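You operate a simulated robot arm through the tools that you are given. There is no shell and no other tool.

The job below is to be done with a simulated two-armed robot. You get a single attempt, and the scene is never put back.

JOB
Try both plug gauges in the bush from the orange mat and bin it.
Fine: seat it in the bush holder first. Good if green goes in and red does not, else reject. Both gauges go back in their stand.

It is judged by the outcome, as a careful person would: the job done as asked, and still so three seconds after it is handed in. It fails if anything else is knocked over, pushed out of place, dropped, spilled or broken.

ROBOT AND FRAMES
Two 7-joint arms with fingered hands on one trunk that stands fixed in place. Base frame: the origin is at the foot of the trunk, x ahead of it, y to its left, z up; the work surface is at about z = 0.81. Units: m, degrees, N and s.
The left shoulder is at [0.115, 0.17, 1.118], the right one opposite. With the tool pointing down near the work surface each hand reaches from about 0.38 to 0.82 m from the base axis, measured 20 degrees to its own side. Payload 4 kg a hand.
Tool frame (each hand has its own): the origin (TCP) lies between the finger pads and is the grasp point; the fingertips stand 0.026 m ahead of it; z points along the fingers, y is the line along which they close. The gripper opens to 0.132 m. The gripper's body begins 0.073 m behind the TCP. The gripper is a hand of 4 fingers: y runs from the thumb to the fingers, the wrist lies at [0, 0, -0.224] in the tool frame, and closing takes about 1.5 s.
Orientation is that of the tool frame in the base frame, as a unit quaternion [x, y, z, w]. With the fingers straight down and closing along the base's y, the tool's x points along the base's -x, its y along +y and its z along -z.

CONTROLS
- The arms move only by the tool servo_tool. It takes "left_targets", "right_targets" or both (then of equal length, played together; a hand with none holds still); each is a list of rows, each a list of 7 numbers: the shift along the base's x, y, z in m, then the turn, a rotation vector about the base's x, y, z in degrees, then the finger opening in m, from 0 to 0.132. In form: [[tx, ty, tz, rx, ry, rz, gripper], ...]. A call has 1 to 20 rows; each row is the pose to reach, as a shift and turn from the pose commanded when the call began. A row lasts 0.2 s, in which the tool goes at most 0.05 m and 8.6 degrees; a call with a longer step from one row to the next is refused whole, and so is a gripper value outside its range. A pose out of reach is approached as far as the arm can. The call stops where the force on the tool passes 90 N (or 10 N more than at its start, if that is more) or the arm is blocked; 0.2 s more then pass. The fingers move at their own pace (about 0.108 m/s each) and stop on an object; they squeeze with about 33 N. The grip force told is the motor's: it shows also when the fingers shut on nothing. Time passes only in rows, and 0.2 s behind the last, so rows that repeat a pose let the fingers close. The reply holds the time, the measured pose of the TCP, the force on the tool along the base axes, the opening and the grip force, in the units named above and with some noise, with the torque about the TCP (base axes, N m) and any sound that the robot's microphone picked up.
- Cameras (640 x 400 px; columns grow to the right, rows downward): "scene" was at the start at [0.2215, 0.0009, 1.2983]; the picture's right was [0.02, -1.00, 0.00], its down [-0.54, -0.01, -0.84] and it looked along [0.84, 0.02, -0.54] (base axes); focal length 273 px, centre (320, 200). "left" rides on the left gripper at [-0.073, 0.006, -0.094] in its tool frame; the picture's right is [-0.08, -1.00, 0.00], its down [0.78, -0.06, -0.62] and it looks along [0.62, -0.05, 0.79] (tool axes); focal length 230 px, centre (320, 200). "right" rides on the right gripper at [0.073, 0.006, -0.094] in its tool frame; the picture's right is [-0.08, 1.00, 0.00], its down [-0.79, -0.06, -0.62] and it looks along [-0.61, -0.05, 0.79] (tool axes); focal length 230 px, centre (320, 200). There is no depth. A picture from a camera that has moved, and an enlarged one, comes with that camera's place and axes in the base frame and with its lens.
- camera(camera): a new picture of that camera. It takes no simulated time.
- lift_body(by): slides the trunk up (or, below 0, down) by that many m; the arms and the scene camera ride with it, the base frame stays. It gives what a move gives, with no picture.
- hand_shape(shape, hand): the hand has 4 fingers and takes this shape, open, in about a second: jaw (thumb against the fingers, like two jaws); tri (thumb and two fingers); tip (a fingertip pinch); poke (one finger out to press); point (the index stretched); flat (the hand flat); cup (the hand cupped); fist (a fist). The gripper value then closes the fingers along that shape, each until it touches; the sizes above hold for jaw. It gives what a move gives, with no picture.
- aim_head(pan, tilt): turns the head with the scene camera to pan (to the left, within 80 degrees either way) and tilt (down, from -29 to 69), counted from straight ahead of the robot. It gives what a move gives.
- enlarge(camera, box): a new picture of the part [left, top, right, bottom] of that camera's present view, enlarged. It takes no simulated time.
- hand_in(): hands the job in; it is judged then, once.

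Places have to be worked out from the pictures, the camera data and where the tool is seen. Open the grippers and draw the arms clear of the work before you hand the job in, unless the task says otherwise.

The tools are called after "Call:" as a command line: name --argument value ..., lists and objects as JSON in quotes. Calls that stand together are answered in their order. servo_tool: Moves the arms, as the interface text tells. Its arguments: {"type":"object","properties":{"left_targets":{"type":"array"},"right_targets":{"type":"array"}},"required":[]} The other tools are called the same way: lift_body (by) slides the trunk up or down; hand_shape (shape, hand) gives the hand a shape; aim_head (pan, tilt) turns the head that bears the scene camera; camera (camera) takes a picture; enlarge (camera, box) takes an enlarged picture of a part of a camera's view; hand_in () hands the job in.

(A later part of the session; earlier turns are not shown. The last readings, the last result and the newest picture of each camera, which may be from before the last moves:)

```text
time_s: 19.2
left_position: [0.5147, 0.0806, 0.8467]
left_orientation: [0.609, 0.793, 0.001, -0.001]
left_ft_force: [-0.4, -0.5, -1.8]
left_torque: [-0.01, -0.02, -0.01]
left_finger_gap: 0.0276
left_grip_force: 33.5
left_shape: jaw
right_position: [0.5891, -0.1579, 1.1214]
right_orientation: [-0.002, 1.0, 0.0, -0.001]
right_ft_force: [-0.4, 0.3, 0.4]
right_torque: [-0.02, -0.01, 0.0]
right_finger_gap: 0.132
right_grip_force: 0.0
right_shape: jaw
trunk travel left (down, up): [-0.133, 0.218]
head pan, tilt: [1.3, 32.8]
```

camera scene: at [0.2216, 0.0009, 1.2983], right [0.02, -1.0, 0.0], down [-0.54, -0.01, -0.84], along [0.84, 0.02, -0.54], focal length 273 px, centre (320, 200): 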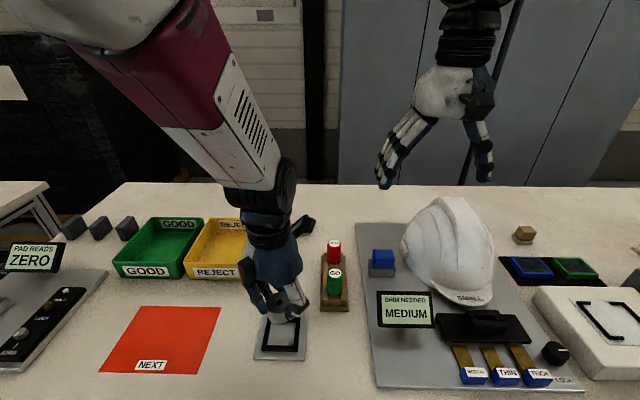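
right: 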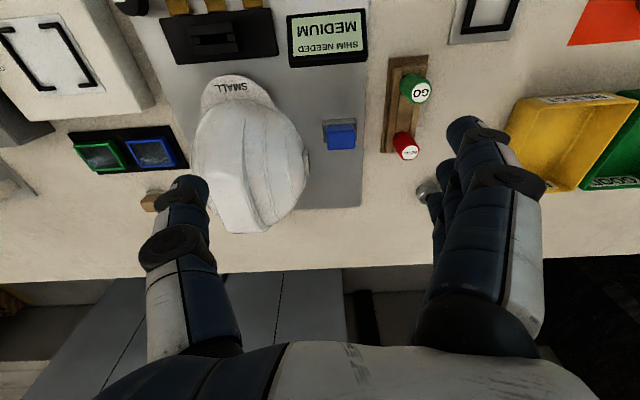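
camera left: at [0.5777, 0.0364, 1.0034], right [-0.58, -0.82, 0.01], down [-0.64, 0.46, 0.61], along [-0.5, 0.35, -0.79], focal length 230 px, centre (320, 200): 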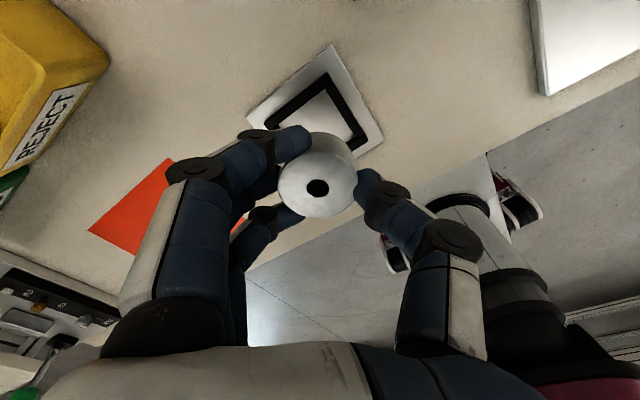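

No contact yet; the force is only noise at z 0.8467. I lower another 3 mm in small steps.

Call:
servo_tool --left_targets '[[0, 0, -0.0015, 0, 0, 0, 0.0], [0, 0, -0.003, 0, 0, 0, 0.0], [0, 0, -0.003, 0, 0, 0, 0.0]]'

Call:
enlarge --camera "scene" --box '[254, 315, 310, 350]'

Call:
enlarge --camera "left" --box '[260, 80, 420, 180]'

```text
time_s: 20.0
left_position: [0.5157, 0.0787, 0.8437]
left_orientation: [0.609, 0.793, 0.0, 0.0]
left_ft_force: [-0.4, -0.6, -1.1]
left_torque: [-0.01, -0.01, 0.03]
left_finger_gap: 0.0276
left_grip_force: 33.3
left_shape: jaw
right_position: [0.5889, -0.1573, 1.1215]
right_orientation: [-0.001, 1.0, 0.0, -0.001]
right_ft_force: [-0.1, -0.9, 0.0]
right_torque: [0.01, 0.0, 0.01]
right_finger_gap: 0.132
right_grip_force: 0.1
right_shape: jaw
trunk travel left (down, up): [-0.133, 0.218]
head pan, tilt: [1.3, 32.8]
```

```text
11.43 times, centred on (282, 332) of scene
camera zoom: at [0.2215, 0.0009, 1.2983], right [0.02, -1.0, 0.0], down [-0.54, -0.01, -0.84], along [0.84, 0.02, -0.54], focal length 3122 px, centre (754, -1314)
```

zoom: 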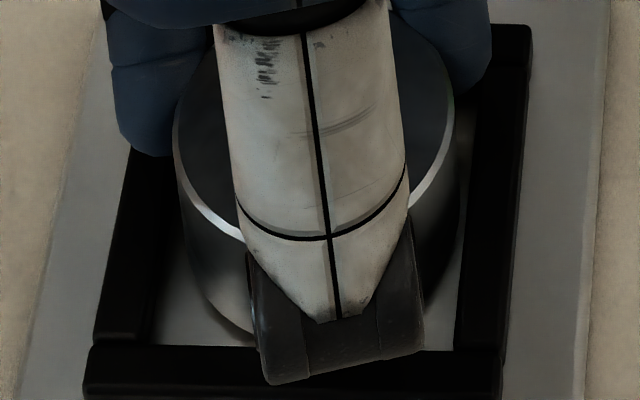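

```text
4.00 times, centred on (340, 130) of left
camera zoom: at [0.5418, 0.0102, 0.9373], right [-0.94, -0.33, 0.0], down [-0.26, 0.74, 0.62], along [-0.2, 0.58, -0.79], focal length 920 px, centre (240, 480)
```

zoom: 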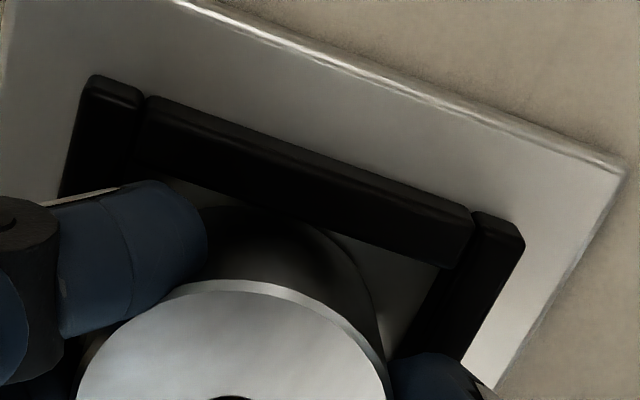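

Still no contact and the bush is inside the frame. I go down 2–3 mm more in small steps to find the floor.

Call:
servo_tool --left_targets '[[0, 0.0004, -0.001, 0, 0, 0, 0.0], [0, 0.0004, -0.002, 0, 0, 0, 0.0], [0, 0.0004, -0.002, 0, 0, 0, 0.0]]'

```text
time_s: 20.8
left_position: [0.5144, 0.0794, 0.8414]
left_orientation: [0.61, 0.793, 0.0, 0.0]
left_ft_force: [-0.1, 0.4, -0.4]
left_torque: [0.01, -0.02, 0.04]
left_finger_gap: 0.0276
left_grip_force: 33.3
left_shape: jaw
right_position: [0.5876, -0.1579, 1.1218]
right_orientation: [-0.001, 1.0, 0.0, 0.0]
right_ft_force: [0.9, 0.0, 0.0]
right_torque: [0.0, -0.02, 0.02]
right_finger_gap: 0.1319
right_grip_force: 0.1
right_shape: jaw
trunk travel left (down, up): [-0.133, 0.218]
head pan, tilt: [1.3, 32.8]
```

The force along z is drifting slightly, possibly first contact. I continue 1 mm at a time.

Call:
servo_tool --left_targets '[[0, 0, -0.001, 0, 0, 0, 0.0], [0, 0, -0.001, 0, 0, 0, 0.0]]'

Call:
servo_tool --left_targets '[[0, 0, -0.001, 0, 0, 0, 0.0], [0, 0, -0.001, 0, 0, 0, 0.0]]'

```text
time_s: 21.4
left_position: [0.5149, 0.0796, 0.8417]
left_orientation: [0.609, 0.793, 0.0, 0.0]
left_ft_force: [-1.2, 0.4, 6.2]
left_torque: [-0.01, -0.06, 0.02]
left_finger_gap: 0.028
left_grip_force: 32.6
left_shape: jaw
right_position: [0.5881, -0.1582, 1.1223]
right_orientation: [-0.002, 1.0, 0.001, 0.0]
right_ft_force: [-0.3, 0.2, 0.2]
right_torque: [0.02, 0.01, 0.0]
right_finger_gap: 0.1319
right_grip_force: 0.2
right_shape: jaw
trunk travel left (down, up): [-0.133, 0.218]
head pan, tilt: [1.3, 32.8]
```

```text
time_s: 22.0
left_position: [0.5148, 0.0798, 0.8408]
left_orientation: [0.61, 0.792, 0.002, 0.001]
left_ft_force: [-0.6, 1.6, 13.8]
left_torque: [-0.06, -0.1, 0.06]
left_finger_gap: 0.0278
left_grip_force: 33.5
left_shape: jaw
right_position: [0.5883, -0.1579, 1.1229]
right_orientation: [-0.001, 1.0, 0.0, -0.001]
right_ft_force: [0.9, -0.3, -0.7]
right_torque: [0.02, 0.0, 0.01]
right_finger_gap: 0.1318
right_grip_force: 0.0
right_shape: jaw
trunk travel left (down, up): [-0.133, 0.218]
head pan, tilt: [1.3, 32.8]
```

Contact builds at TCP z≈0.841, reaching 14 N upward. I check from both views whether the bush is on the floor of the holder or on the frame's edge.

Call:
enlarge --camera "scene" --box '[254, 315, 310, 350]'

Call:
enlarge --camera "left" --box '[260, 80, 420, 180]'

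```text
11.43 times, centred on (282, 332) of scene
camera zoom: at [0.2203, 0.0009, 1.2987], right [0.02, -1.0, 0.0], down [-0.54, -0.01, -0.84], along [0.84, 0.02, -0.54], focal length 3122 px, centre (754, -1314)
```

zoom: 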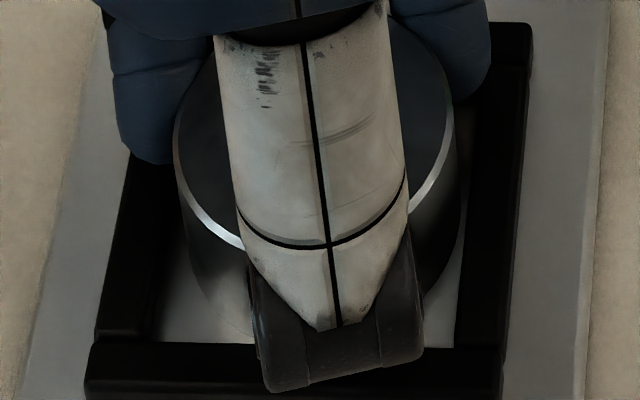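

```text
4.00 times, centred on (340, 130) of left
camera zoom: at [0.5415, 0.0106, 0.9349], right [-0.94, -0.33, 0.0], down [-0.26, 0.74, 0.62], along [-0.2, 0.58, -0.79], focal length 920 px, centre (240, 480)
```

zoom: 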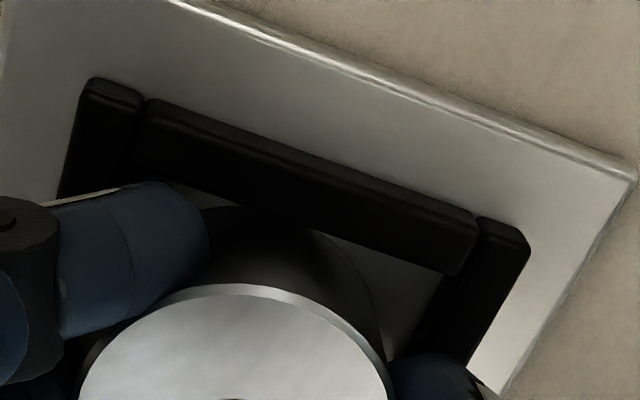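

The bush's lower edge is now hidden behind the frame bar, so it is inside the frame and on the floor. I ease off the press by 1.5 mm, open the fingers and rise.

Call:
servo_tool --left_targets '[[0, 0, 0.0015, 0, 0, 0, 0.0], [0, 0, 0.0015, 0, 0, 0, 0.04], [0, 0, 0.0015, 0, 0, 0, 0.06], [0, 0, 0.0015, 0, 0, 0, 0.08], [0, 0, 0.0015, 0, 0, 0, 0.08], [0, 0, 0.0015, 0, 0, 0, 0.08], [0, 0, 0.0015, 0, 0, 0, 0.08]]'

Call:
enlarge --camera "scene" --box '[246, 305, 310, 365]'

Call:
enlarge --camera "left" --box '[220, 50, 440, 250]'

```text
time_s: 23.6
left_position: [0.5148, 0.0793, 0.8402]
left_orientation: [0.609, 0.793, 0.0, 0.0]
left_ft_force: [0.6, 0.2, 0.1]
left_torque: [0.0, 0.03, 0.02]
left_finger_gap: 0.0795
left_grip_force: 0.0
left_shape: jaw
right_position: [0.5878, -0.1584, 1.1196]
right_orientation: [-0.001, 1.0, 0.0, 0.0]
right_ft_force: [-0.4, -0.3, -0.6]
right_torque: [-0.01, 0.0, 0.03]
right_finger_gap: 0.1321
right_grip_force: 0.1
right_shape: jaw
trunk travel left (down, up): [-0.133, 0.218]
head pan, tilt: [1.3, 32.8]
```

```text
6.67 times, centred on (278, 335) of scene
camera zoom: at [0.2214, 0.0009, 1.2983], right [0.02, -1.0, 0.0], down [-0.54, -0.01, -0.84], along [0.84, 0.02, -0.54], focal length 1821 px, centre (600, -700)
```

zoom: 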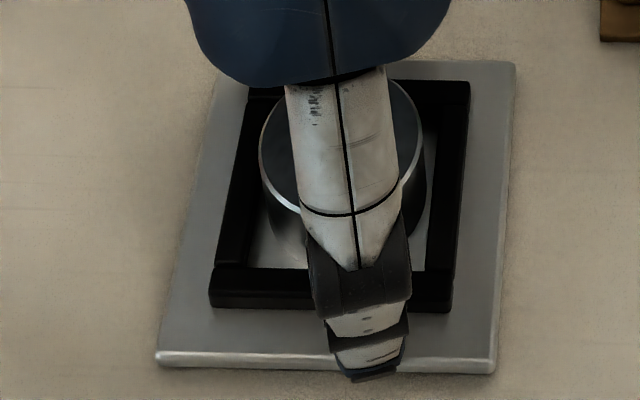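

```text
2.00 times, centred on (330, 150) of left
camera zoom: at [0.542, 0.0103, 0.9354], right [-0.94, -0.33, 0.0], down [-0.26, 0.74, 0.62], along [-0.2, 0.58, -0.79], focal length 460 px, centre (300, 300)
```

zoom: 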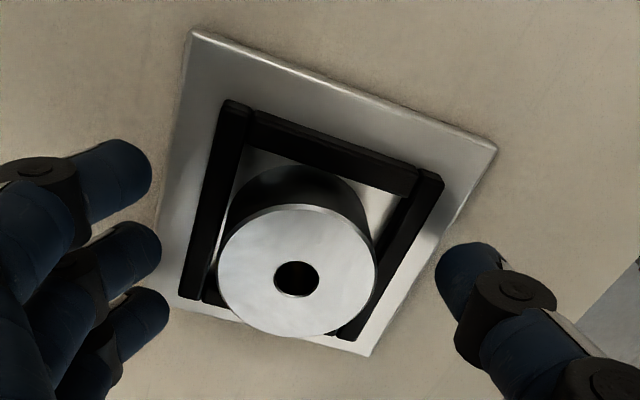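

The bush stands level inside the frame and the fingers are clear of it. I raise the left hand straight up.

Call:
servo_tool --left_targets '[[0, 0, 0.02, 0, 0, 0, 0.08], [0, 0, 0.05, 0, 0, 0, 0.08], [0, 0, 0.09, 0, 0, 0, 0.08], [0, 0, 0.13, 0, 0, 0, 0.08], [0, 0.02, 0.15, 0, 0, 0, 0.08], [0, 0.05, 0.16, 0, 0, 0, 0.08], [0, 0.09, 0.16, 0, 0, 0, 0.08], [0, 0.09, 0.16, 0, 0, 0, 0.08]]'

Call:
enlarge --camera "scene" --box '[256, 315, 304, 360]'

Call:
camera --camera "left"

Call:
camera --camera "scene"

```text
time_s: 25.4
left_position: [0.5144, 0.1684, 0.9996]
left_orientation: [0.609, 0.793, 0.0, 0.0]
left_ft_force: [-0.3, -1.4, -1.1]
left_torque: [-0.02, 0.0, 0.04]
left_finger_gap: 0.0795
left_grip_force: 0.1
left_shape: jaw
right_position: [0.5884, -0.16, 1.1211]
right_orientation: [0.0, 1.0, 0.001, -0.001]
right_ft_force: [0.2, 0.9, -0.9]
right_torque: [0.01, -0.01, 0.0]
right_finger_gap: 0.1316
right_grip_force: 0.0
right_shape: jaw
trunk travel left (down, up): [-0.133, 0.218]
head pan, tilt: [1.3, 32.8]
```

```text
8.89 times, centred on (280, 338) of scene
camera zoom: at [0.2214, 0.0003, 1.2983], right [0.02, -1.0, 0.0], down [-0.54, -0.01, -0.84], along [0.84, 0.02, -0.54], focal length 2428 px, centre (676, -1022)
```

zoom: 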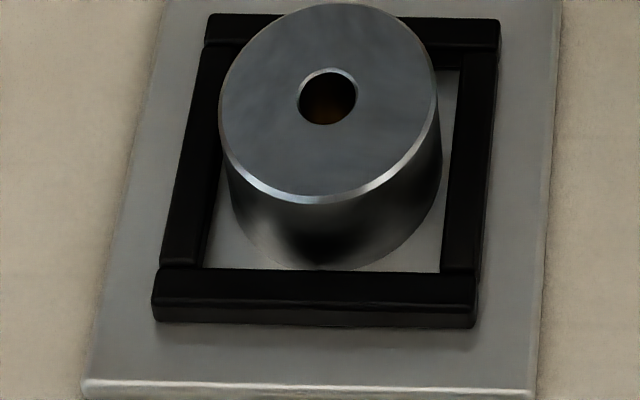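

```text
taken
camera left: at [0.5414, 0.0996, 1.0943], right [-0.94, -0.33, 0.0], down [-0.26, 0.74, 0.62], along [-0.2, 0.58, -0.79], focal length 230 px, centre (320, 200)
```

left: 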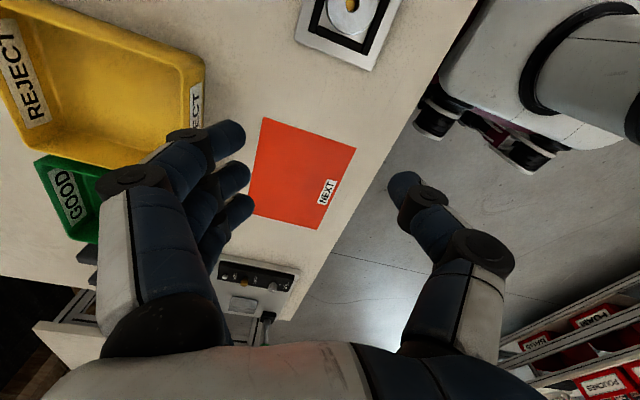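

```text
taken
camera scene: at [0.2214, 0.0003, 1.2983], right [0.02, -1.0, 0.0], down [-0.54, -0.01, -0.84], along [0.84, 0.02, -0.54], focal length 273 px, centre (320, 200)
```

scene: 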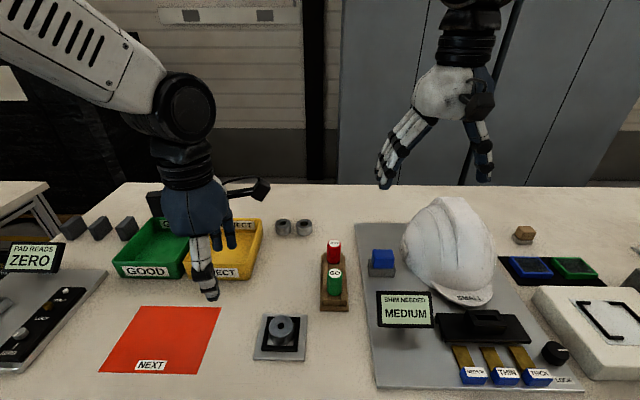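

The bush sits flat in the holder. The bore shows a brownish tint, so I zoom into it from both cameras.

Call:
enlarge --camera "scene" --box '[274, 319, 290, 329]'

Call:
enlarge --camera "left" --box '[300, 0, 400, 62]'

Call:
enlarge --camera "right" --box '[360, 0, 520, 100]'

```text
16.00 times, centred on (282, 324) of scene
camera zoom: at [0.2214, 0.0003, 1.2983], right [0.02, -1.0, 0.0], down [-0.54, -0.01, -0.84], along [0.84, 0.02, -0.54], focal length 4371 px, centre (928, -1784)
```

zoom: 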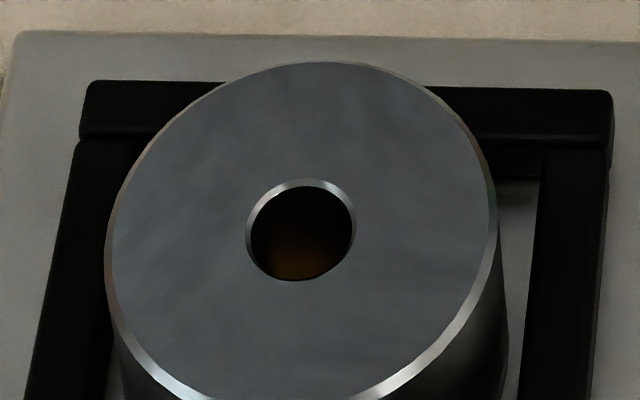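

```text
6.40 times, centred on (350, 31) of left
camera zoom: at [0.5414, 0.0996, 1.0943], right [-0.94, -0.33, 0.0], down [-0.26, 0.74, 0.62], along [-0.2, 0.58, -0.79], focal length 1472 px, centre (128, 1282)
```

zoom: 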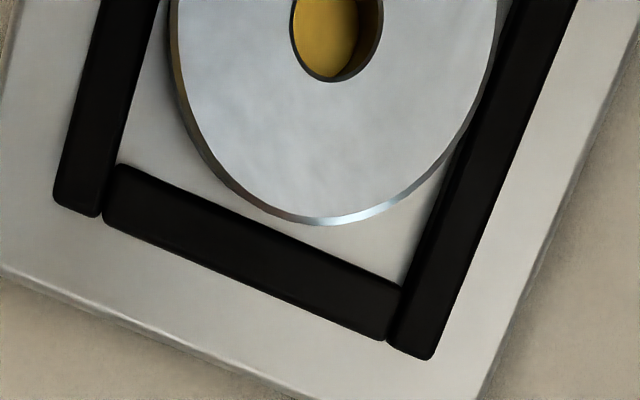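

```text
4.00 times, centred on (440, 50) of right
camera zoom: at [0.5153, -0.1534, 1.2154], right [0.08, 1.0, 0.0], down [0.79, -0.06, 0.62], along [0.61, -0.05, -0.79], focal length 920 px, centre (-160, 800)
```

zoom: 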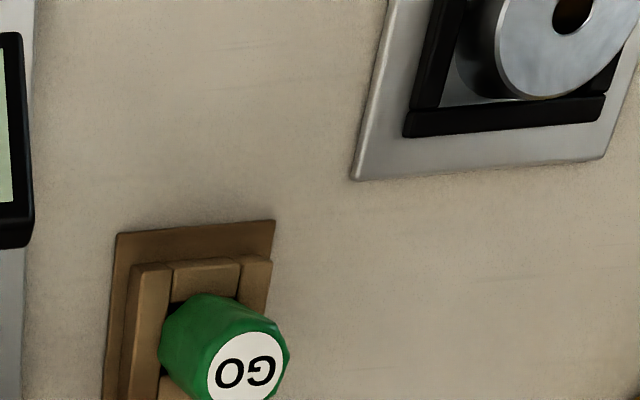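

The bore is open with something yellow visible at its floor, and the gauges will tell. Before the left hand goes to the stand I move the right hand out of the way to its own side.

Call:
servo_tool --right_targets '[[0, -0.02, 0.0, 0, 0, 0, 0.132], [0, -0.05, 0.01, 0, 0, 0, 0.132], [0, -0.08, 0.02, 0, 0, 0, 0.132], [0, -0.11, 0.03, 0, 0, 0, 0.132], [0, -0.14, 0.03, 0, 0, 0, 0.132], [0, -0.17, 0.03, 0, 0, 0, 0.132], [0, -0.17, 0.03, 0, 0, 0, 0.132]]'

Call:
servo_tool --left_targets '[[0.01, -0.025, 0.0, 0, 0, 0, 0.08], [0.025, -0.055, 0.0, 0, 0, 0, 0.08], [0.04, -0.085, 0.0, 0, 0, 0, 0.08], [0.055, -0.115, 0.0, 0, 0, 0, 0.08], [0.07, -0.145, 0.0, 0, 0, 0, 0.08], [0.08, -0.17, 0.0, 0, 0, 0, 0.08], [0.09, -0.189, 0.0, 0, 0, 0, 0.08], [0.09, -0.189, 0.0, 0, 0, 0, 0.08], [0.09, -0.189, 0.0, 0, 0, 0, 0.08]]'

Call:
camera --camera "left"

Call:
camera --camera "scene"

Call:
camera --camera "right"

```text
time_s: 27.0
left_position: [0.5158, 0.1682, 1.0001]
left_orientation: [0.609, 0.793, 0.0, 0.0]
left_ft_force: [0.5, 0.4, -0.3]
left_torque: [0.02, -0.03, -0.01]
left_finger_gap: 0.0795
left_grip_force: 0.0
left_shape: jaw
right_position: [0.5901, -0.3286, 1.1525]
right_orientation: [-0.001, 1.0, -0.001, 0.0]
right_ft_force: [-0.2, -0.1, -0.6]
right_torque: [0.0, -0.01, -0.02]
right_finger_gap: 0.132
right_grip_force: 0.1
right_shape: jaw
trunk travel left (down, up): [-0.133, 0.218]
head pan, tilt: [1.3, 32.8]
```

```text
time_s: 29.0
left_position: [0.6103, -0.0147, 1.008]
left_orientation: [0.603, 0.797, -0.007, 0.007]
left_ft_force: [0.4, -0.1, -0.2]
left_torque: [-0.02, 0.01, 0.01]
left_finger_gap: 0.0796
left_grip_force: 0.1
left_shape: jaw
right_position: [0.5884, -0.3287, 1.1524]
right_orientation: [-0.002, 1.0, 0.0, 0.0]
right_ft_force: [-0.3, 0.0, -0.1]
right_torque: [0.01, 0.04, 0.0]
right_finger_gap: 0.1319
right_grip_force: 0.0
right_shape: jaw
trunk travel left (down, up): [-0.133, 0.218]
head pan, tilt: [1.3, 32.8]
```

```text
taken
camera left: at [0.6367, -0.0804, 1.1034], right [-0.94, -0.35, 0.0], down [-0.28, 0.75, 0.6], along [-0.21, 0.56, -0.8], focal length 230 px, centre (320, 200)
```

left: 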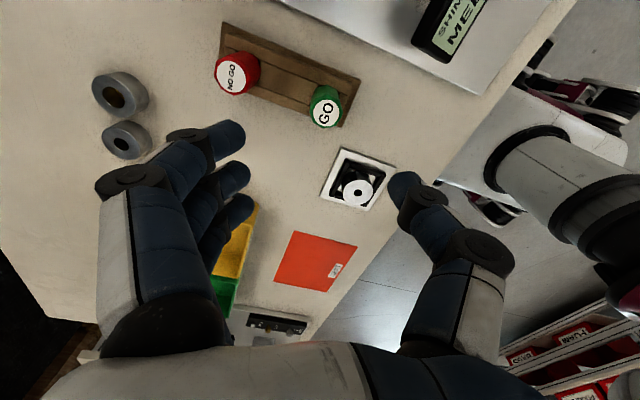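

```text
taken
camera scene: at [0.2215, 0.001, 1.2983], right [0.02, -1.0, 0.0], down [-0.54, -0.01, -0.84], along [0.84, 0.02, -0.54], focal length 273 px, centre (320, 200)
```

scene: 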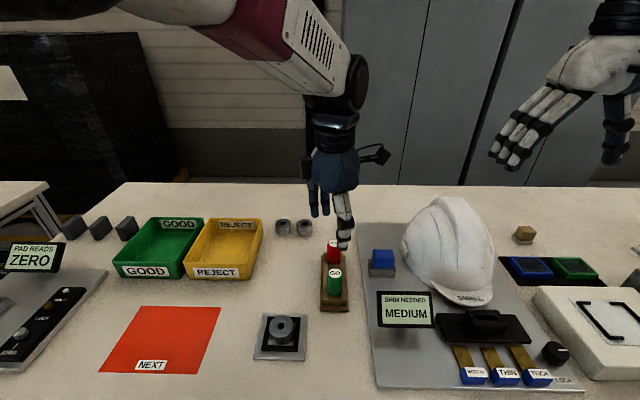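

```text
taken
camera right: at [0.5155, -0.3228, 1.246], right [0.08, 1.0, 0.0], down [0.79, -0.06, 0.62], along [0.61, -0.05, -0.79], focal length 230 px, centre (320, 200)
```

right: 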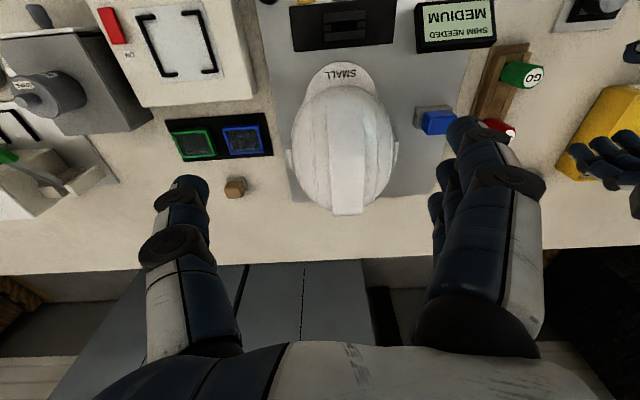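

Over the stand the left arm is off by 5–8 mm at this yaw. I turn it further clockwise to see if that frees it here as well.

Call:
servo_tool --left_targets '[[0, 0, 0, 0, 0, -6, 0.08], [0, 0, 0, 0, 0, -12, 0.08], [0, 0, 0, 0, 0, -18, 0.08], [0, 0, 0, 0, 0, -24, 0.08], [0, 0, 0, 0, 0, -24, 0.08], [0, 0, 0, 0, 0, -24, 0.08]]'

```text
time_s: 30.4
left_position: [0.6038, -0.0201, 1.0011]
left_orientation: [0.761, 0.648, 0.001, 0.0]
left_ft_force: [-1.0, -0.2, -0.2]
left_torque: [-0.03, -0.01, 0.0]
left_finger_gap: 0.0794
left_grip_force: 0.1
left_shape: jaw
right_position: [0.5892, -0.3288, 1.1522]
right_orientation: [-0.002, 1.0, 0.0, 0.001]
right_ft_force: [-0.2, 0.0, 0.2]
right_torque: [-0.02, 0.0, 0.0]
right_finger_gap: 0.1319
right_grip_force: 0.0
right_shape: jaw
trunk travel left (down, up): [-0.133, 0.218]
head pan, tilt: [1.3, 32.8]
```

Now it tracks within noise at −99°. I take close views of the stand and gauges from here to fix their positions and heights.

Call:
camera --camera "left"

Call:
enlarge --camera "left" --box '[200, 0, 400, 125]'

Call:
enlarge --camera "scene" --box '[305, 235, 365, 315]'

```text
taken
camera left: at [0.6009, -0.0927, 1.0945], right [-1.0, 0.08, 0.0], down [0.07, 0.78, 0.62], along [0.05, 0.62, -0.79], focal length 230 px, centre (320, 200)
```

left: 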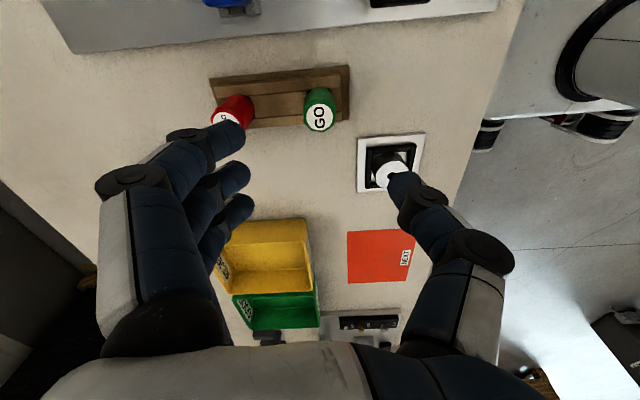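

```text
3.20 times, centred on (300, 62) of left
camera zoom: at [0.6009, -0.0927, 1.0945], right [-1.0, 0.08, 0.0], down [0.07, 0.78, 0.62], along [0.05, 0.62, -0.79], focal length 736 px, centre (384, 640)
```

zoom: 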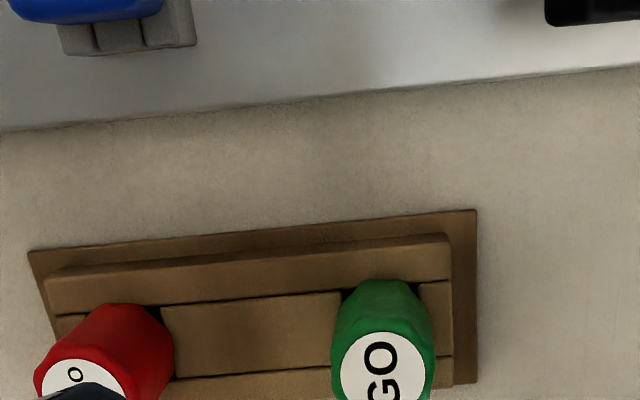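

```text
5.00 times, centred on (335, 275) of scene
camera zoom: at [0.2215, 0.0009, 1.2983], right [0.02, -1.0, 0.0], down [-0.54, -0.01, -0.84], along [0.84, 0.02, -0.54], focal length 1366 px, centre (245, -175)
```

zoom: 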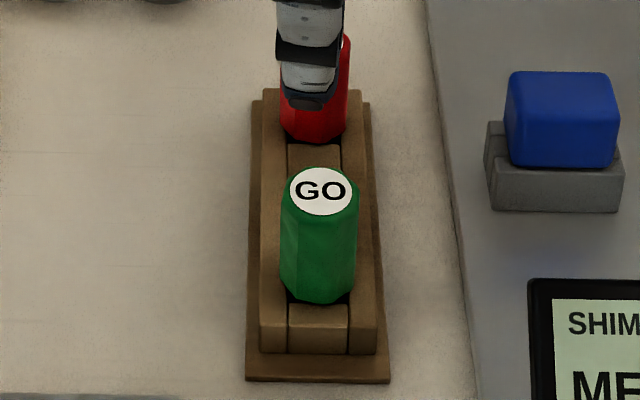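

Both cameras agree on the GO gauge: its top centre is at (0.607, -0.021, 0.874), with a handle about 31 mm across and 52 mm tall resting on the stand's rails. I descend to just above it, open 70 mm, and look.

Call:
servo_tool --left_targets '[[0.001, 0, -0.02, 0, 0, 0, 0.075], [0.0022, 0, -0.045, 0, 0, 0, 0.07], [0.0022, 0, -0.07, 0, 0, 0, 0.07], [0.0022, 0, -0.09, 0, 0, 0, 0.07], [0.0022, 0, -0.09, 0, 0, 0, 0.07], [0.0022, 0, -0.09, 0, 0, 0, 0.07]]'

Call:
camera --camera "left"

Call:
enlarge --camera "scene" --box '[297, 235, 377, 315]'

```text
time_s: 31.8
left_position: [0.6146, -0.0103, 0.9204]
left_orientation: [0.752, 0.659, -0.005, 0.011]
left_ft_force: [0.9, -0.3, 0.0]
left_torque: [0.02, -0.02, 0.04]
left_finger_gap: 0.0705
left_grip_force: 0.1
left_shape: jaw
right_position: [0.5892, -0.3272, 1.1518]
right_orientation: [-0.001, 1.0, 0.0, -0.002]
right_ft_force: [0.0, -0.4, 0.3]
right_torque: [0.04, 0.03, -0.01]
right_finger_gap: 0.1318
right_grip_force: 0.2
right_shape: jaw
trunk travel left (down, up): [-0.133, 0.218]
head pan, tilt: [1.3, 32.8]
```

```text
taken
camera left: at [0.613, -0.0812, 1.0162], right [-1.0, 0.06, -0.01], down [0.04, 0.8, 0.6], along [0.04, 0.6, -0.8], focal length 230 px, centre (320, 200)
```

left: 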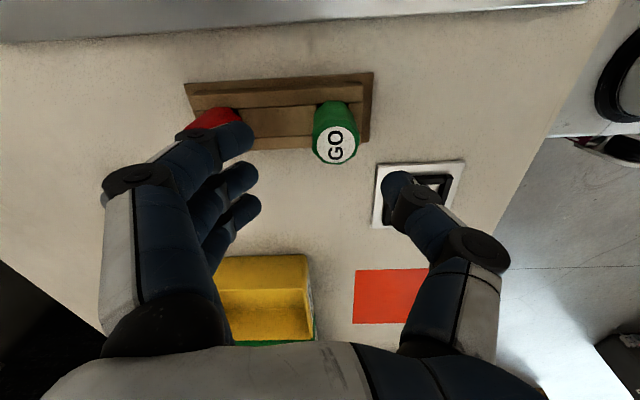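

```text
5.00 times, centred on (337, 275) of scene
camera zoom: at [0.2216, 0.0009, 1.2983], right [0.02, -1.0, 0.0], down [-0.54, -0.01, -0.84], along [0.84, 0.02, -0.54], focal length 1366 px, centre (235, -175)
```

zoom: 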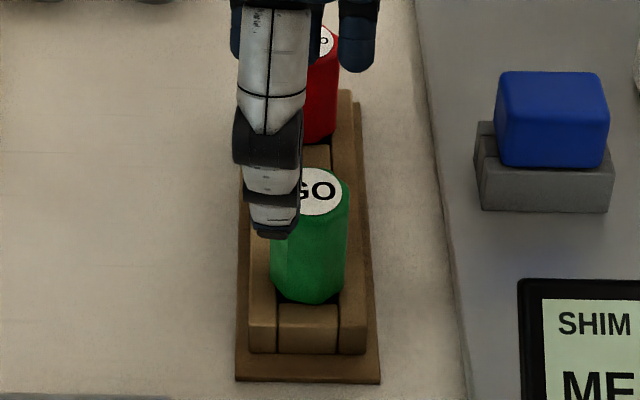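

At the lower height the arm falls short again, about 1 cm off. I raise slightly and turn further clockwise to see if that restores tracking.

Call:
servo_tool --left_targets '[[0, 0, 0.01, 0, 0, -6, 0.07], [0, 0, 0.02, 0, 0, -12, 0.07], [0, 0, 0.02, 0, 0, -18, 0.07], [0, 0, 0.02, 0, 0, -24, 0.07], [0, 0, 0.02, 0, 0, -30, 0.07], [0, 0, 0.02, 0, 0, -30, 0.07], [0, 0, 0.02, 0, 0, -30, 0.07]]'

```text
time_s: 33.4
left_position: [0.6071, -0.0196, 0.931]
left_orientation: [0.903, 0.429, 0.001, 0.0]
left_ft_force: [0.3, -0.2, 0.8]
left_torque: [-0.04, -0.02, -0.04]
left_finger_gap: 0.0708
left_grip_force: 0.1
left_shape: jaw
right_position: [0.5889, -0.3288, 1.1521]
right_orientation: [0.0, 1.0, 0.0, 0.0]
right_ft_force: [-0.7, -0.3, -0.2]
right_torque: [-0.01, -0.03, -0.01]
right_finger_gap: 0.132
right_grip_force: 0.0
right_shape: jaw
trunk travel left (down, up): [-0.133, 0.218]
head pan, tilt: [1.3, 32.8]
```

At −129° it tracks again. I turn 11° more for margin and come down to z≈0.90 to check before going around the handle.

Call:
servo_tool --left_targets '[[0, 0, 0, 0, 0, -6, 0.07], [0, 0, -0.01, 0, 0, -11, 0.07], [0, 0, -0.02, 0, 0, -11, 0.07], [0, 0, -0.03, 0, 0, -11, 0.07], [0, 0, -0.03, 0, 0, -11, 0.07]]'

Call:
camera --camera "left"

Call:
enlarge --camera "scene" --box '[297, 235, 377, 315]'

```text
time_s: 34.6
left_position: [0.6066, -0.0186, 0.9025]
left_orientation: [0.94, 0.341, 0.001, 0.0]
left_ft_force: [0.0, 0.4, 0.1]
left_torque: [0.02, -0.02, 0.03]
left_finger_gap: 0.0708
left_grip_force: 0.0
left_shape: jaw
right_position: [0.5896, -0.3277, 1.1521]
right_orientation: [-0.002, 1.0, 0.0, 0.0]
right_ft_force: [-0.4, 0.1, -0.2]
right_torque: [0.0, 0.0, -0.01]
right_finger_gap: 0.1322
right_grip_force: 0.0
right_shape: jaw
trunk travel left (down, up): [-0.133, 0.218]
head pan, tilt: [1.3, 32.8]
```

```text
taken
camera left: at [0.5568, -0.0704, 0.9951], right [-0.7, 0.72, 0.0], down [0.56, 0.55, 0.62], along [0.44, 0.43, -0.79], focal length 230 px, centre (320, 200)
```

left: 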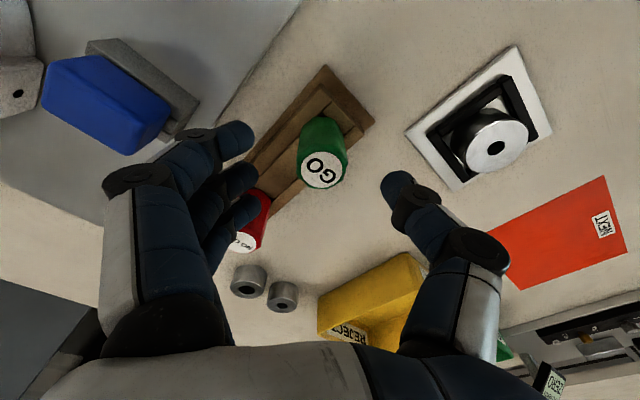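

```text
5.00 times, centred on (337, 275) of scene
camera zoom: at [0.2213, 0.0009, 1.2984], right [0.02, -1.0, 0.0], down [-0.54, -0.01, -0.84], along [0.84, 0.02, -0.54], focal length 1366 px, centre (235, -175)
```

zoom: 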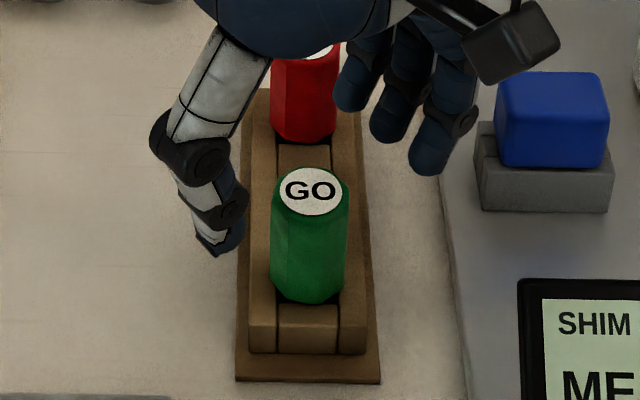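

Relative to the hand the GO handle is centred within half a millimetre, and the fingers clear the NO GO handle. I go down so the fingertips sit about 10 mm above the rails.

Call:
servo_tool --left_targets '[[0, 0, -0.01, 0, 0, 0, 0.07], [0, 0, -0.02, 0, 0, 0, 0.07], [0, 0, -0.03, 0, 0, 0, 0.07], [0, 0, -0.038, 0, 0, 0, 0.07], [0, 0, -0.038, 0, 0, 0, 0.07]]'

Call:
camera --camera "left"

Call:
enlarge --camera "scene" --box '[297, 235, 377, 315]'

```text
time_s: 35.8
left_position: [0.6085, -0.0191, 0.864]
left_orientation: [0.939, 0.343, 0.002, 0.002]
left_ft_force: [0.5, 0.0, -0.4]
left_torque: [0.01, -0.03, 0.02]
left_finger_gap: 0.0708
left_grip_force: 0.1
left_shape: jaw
right_position: [0.5892, -0.3279, 1.1524]
right_orientation: [-0.001, 1.0, 0.0, 0.0]
right_ft_force: [0.2, 0.7, 0.3]
right_torque: [-0.01, 0.05, 0.04]
right_finger_gap: 0.1318
right_grip_force: 0.0
right_shape: jaw
trunk travel left (down, up): [-0.133, 0.218]
head pan, tilt: [1.3, 32.8]
```

```text
taken
camera left: at [0.5583, -0.0693, 0.9578], right [-0.7, 0.71, 0.0], down [0.56, 0.55, 0.62], along [0.44, 0.43, -0.79], focal length 230 px, centre (320, 200)
```

left: 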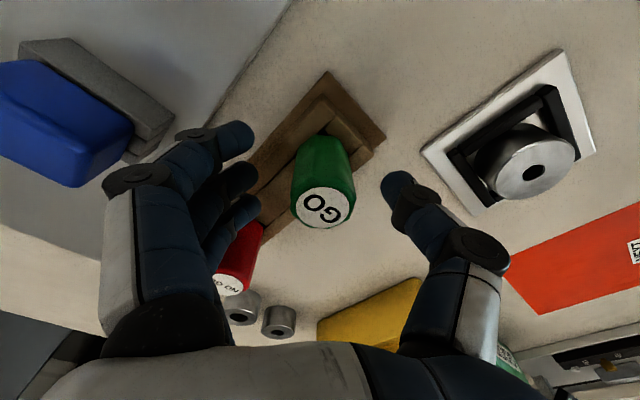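

```text
5.00 times, centred on (337, 275) of scene
camera zoom: at [0.2214, 0.0009, 1.2983], right [0.02, -1.0, 0.0], down [-0.54, -0.01, -0.84], along [0.84, 0.02, -0.54], focal length 1366 px, centre (235, -175)
```

zoom: 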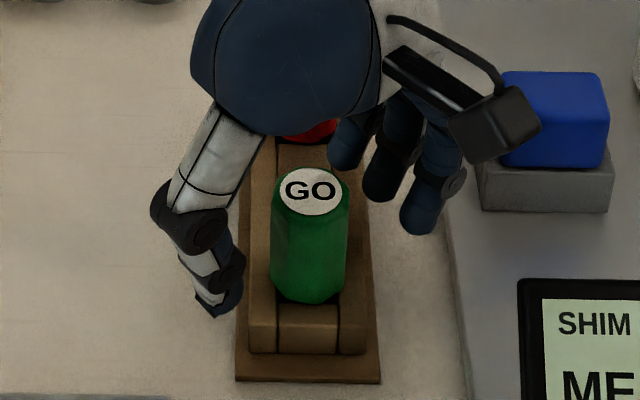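

The handle is within 1 mm of the TCP. I close on it gently.

Call:
servo_tool --left_targets '[[0, 0, 0, 0, 0, 0, 0.05], [0, 0, 0, 0, 0, 0, 0.035], [0, 0, 0, 0, 0, 0, 0.025], [0, 0, 0, 0, 0, 0, 0.0], [0, 0, 0, 0, 0, 0, 0.0], [0, 0, 0, 0, 0, 0, 0.0], [0, 0, 0, 0, 0, 0, 0.0]]'

Call:
enlarge --camera "left" --box '[200, 90, 440, 240]'

Call:
enlarge --camera "scene" --box '[297, 235, 377, 315]'

```text
time_s: 37.4
left_position: [0.608, -0.0176, 0.8631]
left_orientation: [0.939, 0.343, 0.001, 0.001]
left_ft_force: [-0.7, 0.3, 1.7]
left_torque: [0.01, 0.01, 0.02]
left_finger_gap: 0.0136
left_grip_force: 32.9
left_shape: jaw
right_position: [0.5885, -0.3277, 1.1522]
right_orientation: [-0.002, 1.0, 0.0, -0.001]
right_ft_force: [0.0, 0.3, -1.2]
right_torque: [0.01, -0.03, 0.01]
right_finger_gap: 0.1319
right_grip_force: 0.0
right_shape: jaw
trunk travel left (down, up): [-0.133, 0.218]
head pan, tilt: [1.3, 32.8]
```

```text
2.67 times, centred on (320, 165) of left
camera zoom: at [0.5581, -0.0691, 0.9572], right [-0.7, 0.71, 0.0], down [0.56, 0.55, 0.62], along [0.44, 0.43, -0.79], focal length 614 px, centre (320, 293)
```

zoom: 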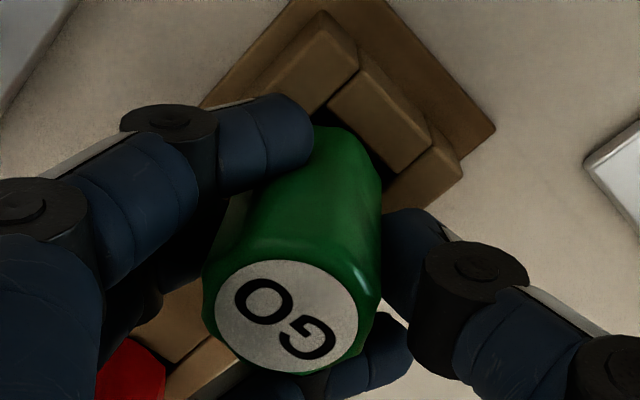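

```text
5.00 times, centred on (337, 275) of scene
camera zoom: at [0.2213, 0.001, 1.2983], right [0.02, -1.0, 0.0], down [-0.54, -0.01, -0.84], along [0.84, 0.02, -0.54], focal length 1366 px, centre (235, -175)
```

zoom: 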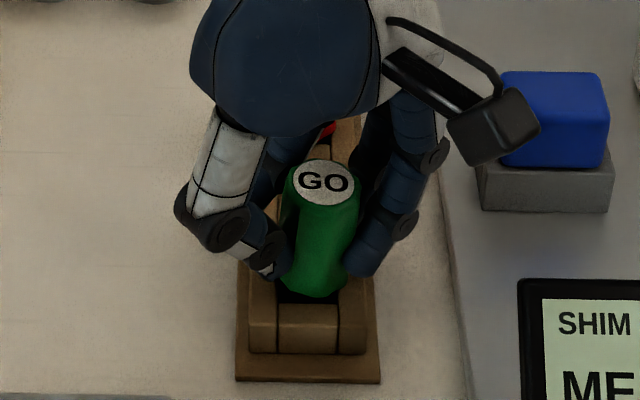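

The grip is firm, but the thumb arrived first and leaned the gauge toward the fingers by about 5°. I open again, shift the hand back toward the thumb side by about 3 mm, and check the gauge stands upright before regripping.

Call:
servo_tool --left_targets '[[0, 0, 0, 0, 0, 0, 0.03], [0, 0, 0, 0, 0, 0, 0.05], [0, 0, 0, 0, 0, 0, 0.06], [0, 0, 0, 0, 0, 0, 0.06], [-0.0019, 0.0023, 0, 0, 0, 0, 0.06], [-0.0019, 0.0023, 0, 0, 0, 0, 0.06]]'

Call:
enlarge --camera "left" --box '[200, 90, 440, 240]'

Call:
enlarge --camera "scene" --box '[297, 235, 377, 315]'

```text
time_s: 38.8
left_position: [0.6067, -0.015, 0.8631]
left_orientation: [0.94, 0.341, 0.0, 0.0]
left_ft_force: [-0.1, 0.2, 1.0]
left_torque: [0.0, 0.01, 0.01]
left_finger_gap: 0.0595
left_grip_force: 0.0
left_shape: jaw
right_position: [0.589, -0.328, 1.1515]
right_orientation: [-0.001, 1.0, -0.001, 0.0]
right_ft_force: [-1.0, -0.2, 0.6]
right_torque: [0.03, -0.03, 0.0]
right_finger_gap: 0.1321
right_grip_force: 0.1
right_shape: jaw
trunk travel left (down, up): [-0.133, 0.218]
head pan, tilt: [1.3, 32.8]
```

```text
2.67 times, centred on (320, 165) of left
camera zoom: at [0.5556, -0.0673, 0.9567], right [-0.7, 0.71, 0.0], down [0.56, 0.55, 0.62], along [0.44, 0.43, -0.79], focal length 614 px, centre (320, 293)
```

zoom: 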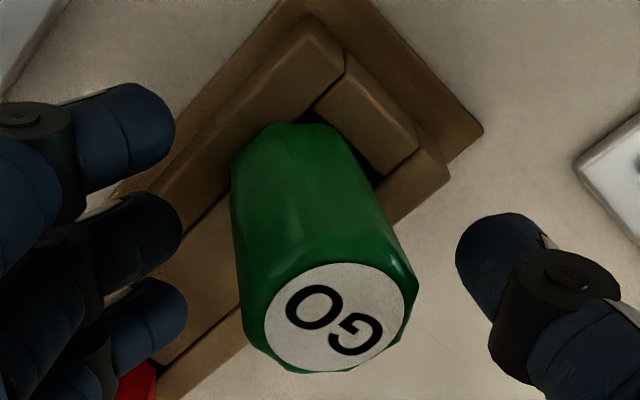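

```text
5.00 times, centred on (337, 275) of scene
camera zoom: at [0.2215, 0.0009, 1.2983], right [0.02, -1.0, 0.0], down [-0.54, -0.01, -0.84], along [0.84, 0.02, -0.54], focal length 1366 px, centre (235, -175)
```

zoom: 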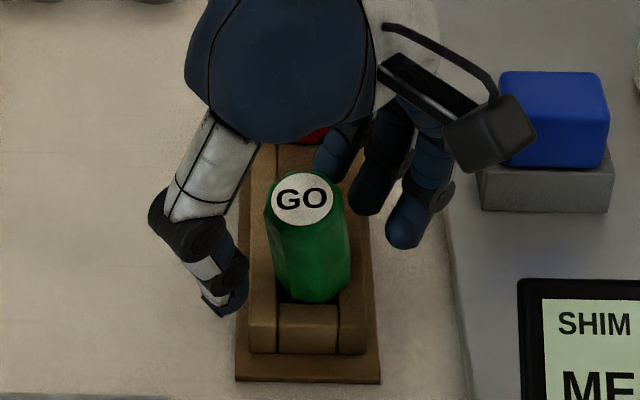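

Freed, the gauge now leans slightly the other way, so it sits loosely in its pocket. From the first grip, the hand's clamping centre needs about 4 mm more toward the thumb side for the gauge to be upright. I shift and close again.

Call:
servo_tool --left_targets '[[-0.003, 0.003, 0, 0, 0, 0, 0.06], [-0.003, 0.003, 0, 0, 0, 0, 0.05], [-0.003, 0.003, 0, 0, 0, 0, 0.035], [-0.003, 0.003, 0, 0, 0, 0, 0.02], [-0.003, 0.003, 0, 0, 0, 0, 0.0], [-0.003, 0.003, 0, 0, 0, 0, 0.0], [-0.003, 0.003, 0, 0, 0, 0, 0.0], [-0.003, 0.003, 0, 0, 0, 0, 0.0]]'

Call:
enlarge --camera "left" --box '[200, 90, 440, 240]'

Call:
enlarge --camera "scene" --box '[297, 235, 377, 315]'

```text
time_s: 40.6
left_position: [0.6024, -0.0126, 0.8632]
left_orientation: [0.94, 0.341, 0.001, 0.0]
left_ft_force: [-0.6, -0.2, -0.3]
left_torque: [0.0, -0.01, -0.01]
left_finger_gap: 0.0099
left_grip_force: 33.4
left_shape: jaw
right_position: [0.5887, -0.3278, 1.1526]
right_orientation: [0.0, 1.0, 0.0, 0.0]
right_ft_force: [1.0, -0.1, 0.0]
right_torque: [0.0, 0.02, -0.01]
right_finger_gap: 0.132
right_grip_force: 0.0
right_shape: jaw
trunk travel left (down, up): [-0.133, 0.218]
head pan, tilt: [1.3, 32.8]
```

```text
2.67 times, centred on (320, 165) of left
camera zoom: at [0.5522, -0.0649, 0.9568], right [-0.7, 0.72, 0.0], down [0.56, 0.55, 0.62], along [0.44, 0.43, -0.79], focal length 614 px, centre (320, 293)
```

zoom: 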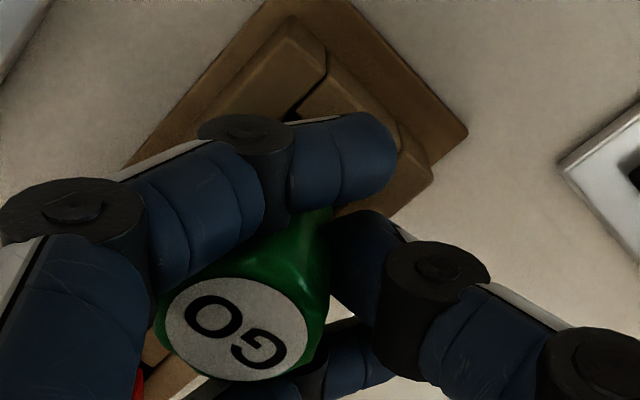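

```text
5.00 times, centred on (337, 275) of scene
camera zoom: at [0.2214, 0.0009, 1.2983], right [0.02, -1.0, 0.0], down [-0.54, -0.01, -0.84], along [0.84, 0.02, -0.54], focal length 1366 px, centre (235, -175)
```

zoom: 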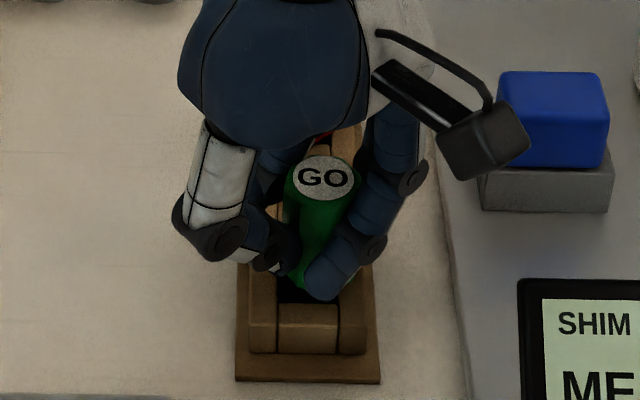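

Both outer fingers curl past the narrow handle in this shape and it leans again, so the jaw shape doesn't suit it. I open, rise clear, and try the three-finger "tri" shape, looking at its geometry in the air first.

Call:
servo_tool --left_targets '[[0, 0, 0, 0, 0, 0, 0.03], [0, 0, 0, 0, 0, 0, 0.05], [0, 0, 0, 0, 0, 0, 0.07], [0, 0, 0, 0, 0, 0, 0.07], [0.002, -0.002, 0.0, 0, 0, 0, 0.07], [0.002, -0.002, 0.02, 0, 0, 0, 0.07], [0.002, -0.002, 0.06, 0, 0, 0, 0.07], [0.002, -0.002, 0.1, 0, 0, 0, 0.07], [0.002, -0.002, 0.12, 0, 0, 0, 0.07], [0.002, -0.002, 0.12, 0, 0, 0, 0.07]]'

Call:
enlarge --camera "scene" --box '[297, 235, 377, 315]'

Call:
hand_shape --shape "tri" --hand "left"

Call:
camera --camera "left"

Call:
camera --camera "scene"

```text
time_s: 42.8
left_position: [0.6045, -0.0157, 0.9829]
left_orientation: [0.941, 0.339, 0.001, 0.0]
left_ft_force: [0.6, 0.3, -0.5]
left_torque: [-0.01, -0.01, 0.01]
left_finger_gap: 0.0692
left_grip_force: 0.0
left_shape: jaw
right_position: [0.5887, -0.3283, 1.152]
right_orientation: [-0.001, 1.0, 0.0, -0.001]
right_ft_force: [0.0, 0.0, -0.3]
right_torque: [-0.02, 0.01, -0.03]
right_finger_gap: 0.1318
right_grip_force: 0.0
right_shape: jaw
trunk travel left (down, up): [-0.133, 0.218]
head pan, tilt: [1.3, 32.8]
```

```text
5.00 times, centred on (337, 275) of scene
camera zoom: at [0.2216, 0.0008, 1.2982], right [0.02, -1.0, 0.0], down [-0.54, -0.01, -0.84], along [0.84, 0.02, -0.54], focal length 1366 px, centre (235, -175)
```

zoom: 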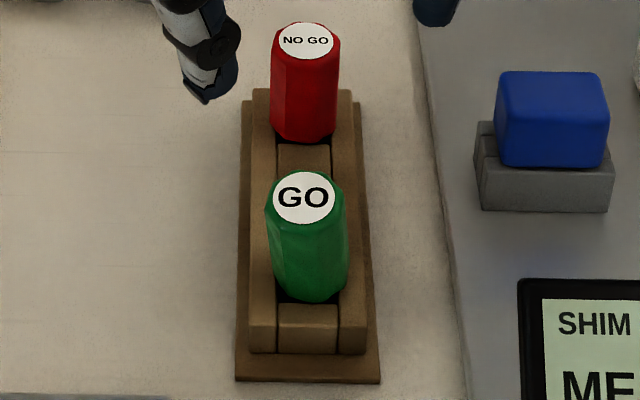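

```text
time_s: 43.7
left_position: [0.6039, -0.0139, 0.9832]
left_orientation: [0.94, 0.341, 0.001, 0.0]
left_ft_force: [-0.3, 0.4, -0.6]
left_torque: [0.01, -0.02, -0.01]
left_finger_gap: 0.1318
left_grip_force: 0.0
left_shape: tri
right_position: [0.5888, -0.3278, 1.1522]
right_orientation: [-0.001, 1.0, -0.001, 0.0]
right_ft_force: [-0.5, 0.2, 0.1]
right_torque: [0.0, -0.02, 0.01]
right_finger_gap: 0.1317
right_grip_force: 0.1
right_shape: jaw
trunk travel left (down, up): [-0.133, 0.218]
head pan, tilt: [1.3, 32.8]
```

```text
taken
camera left: at [0.5546, -0.0667, 1.0768], right [-0.7, 0.72, 0.0], down [0.56, 0.55, 0.62], along [0.44, 0.43, -0.79], focal length 230 px, centre (320, 200)
```

left: 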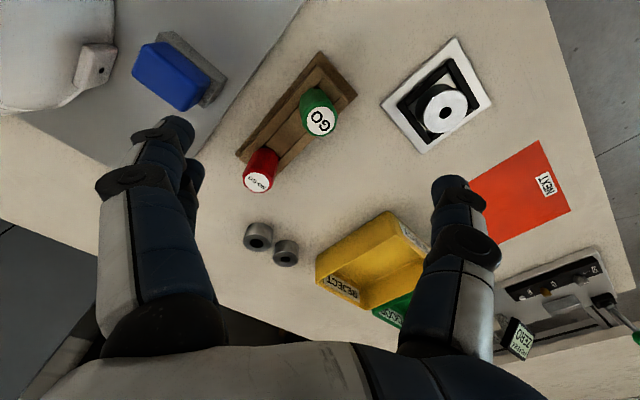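

```text
taken
camera scene: at [0.2215, 0.0009, 1.2983], right [0.02, -1.0, 0.0], down [-0.54, -0.01, -0.84], along [0.84, 0.02, -0.54], focal length 273 px, centre (320, 200)
```

scene: 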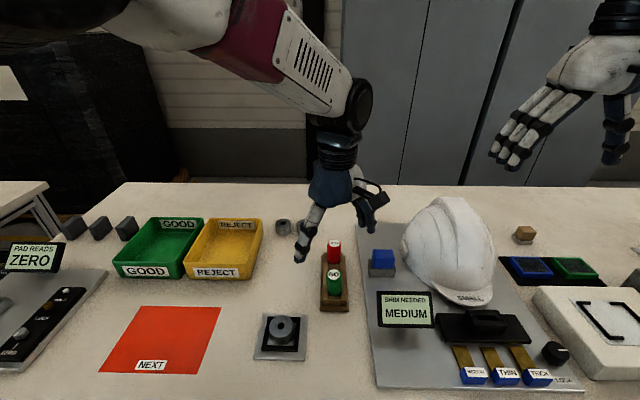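

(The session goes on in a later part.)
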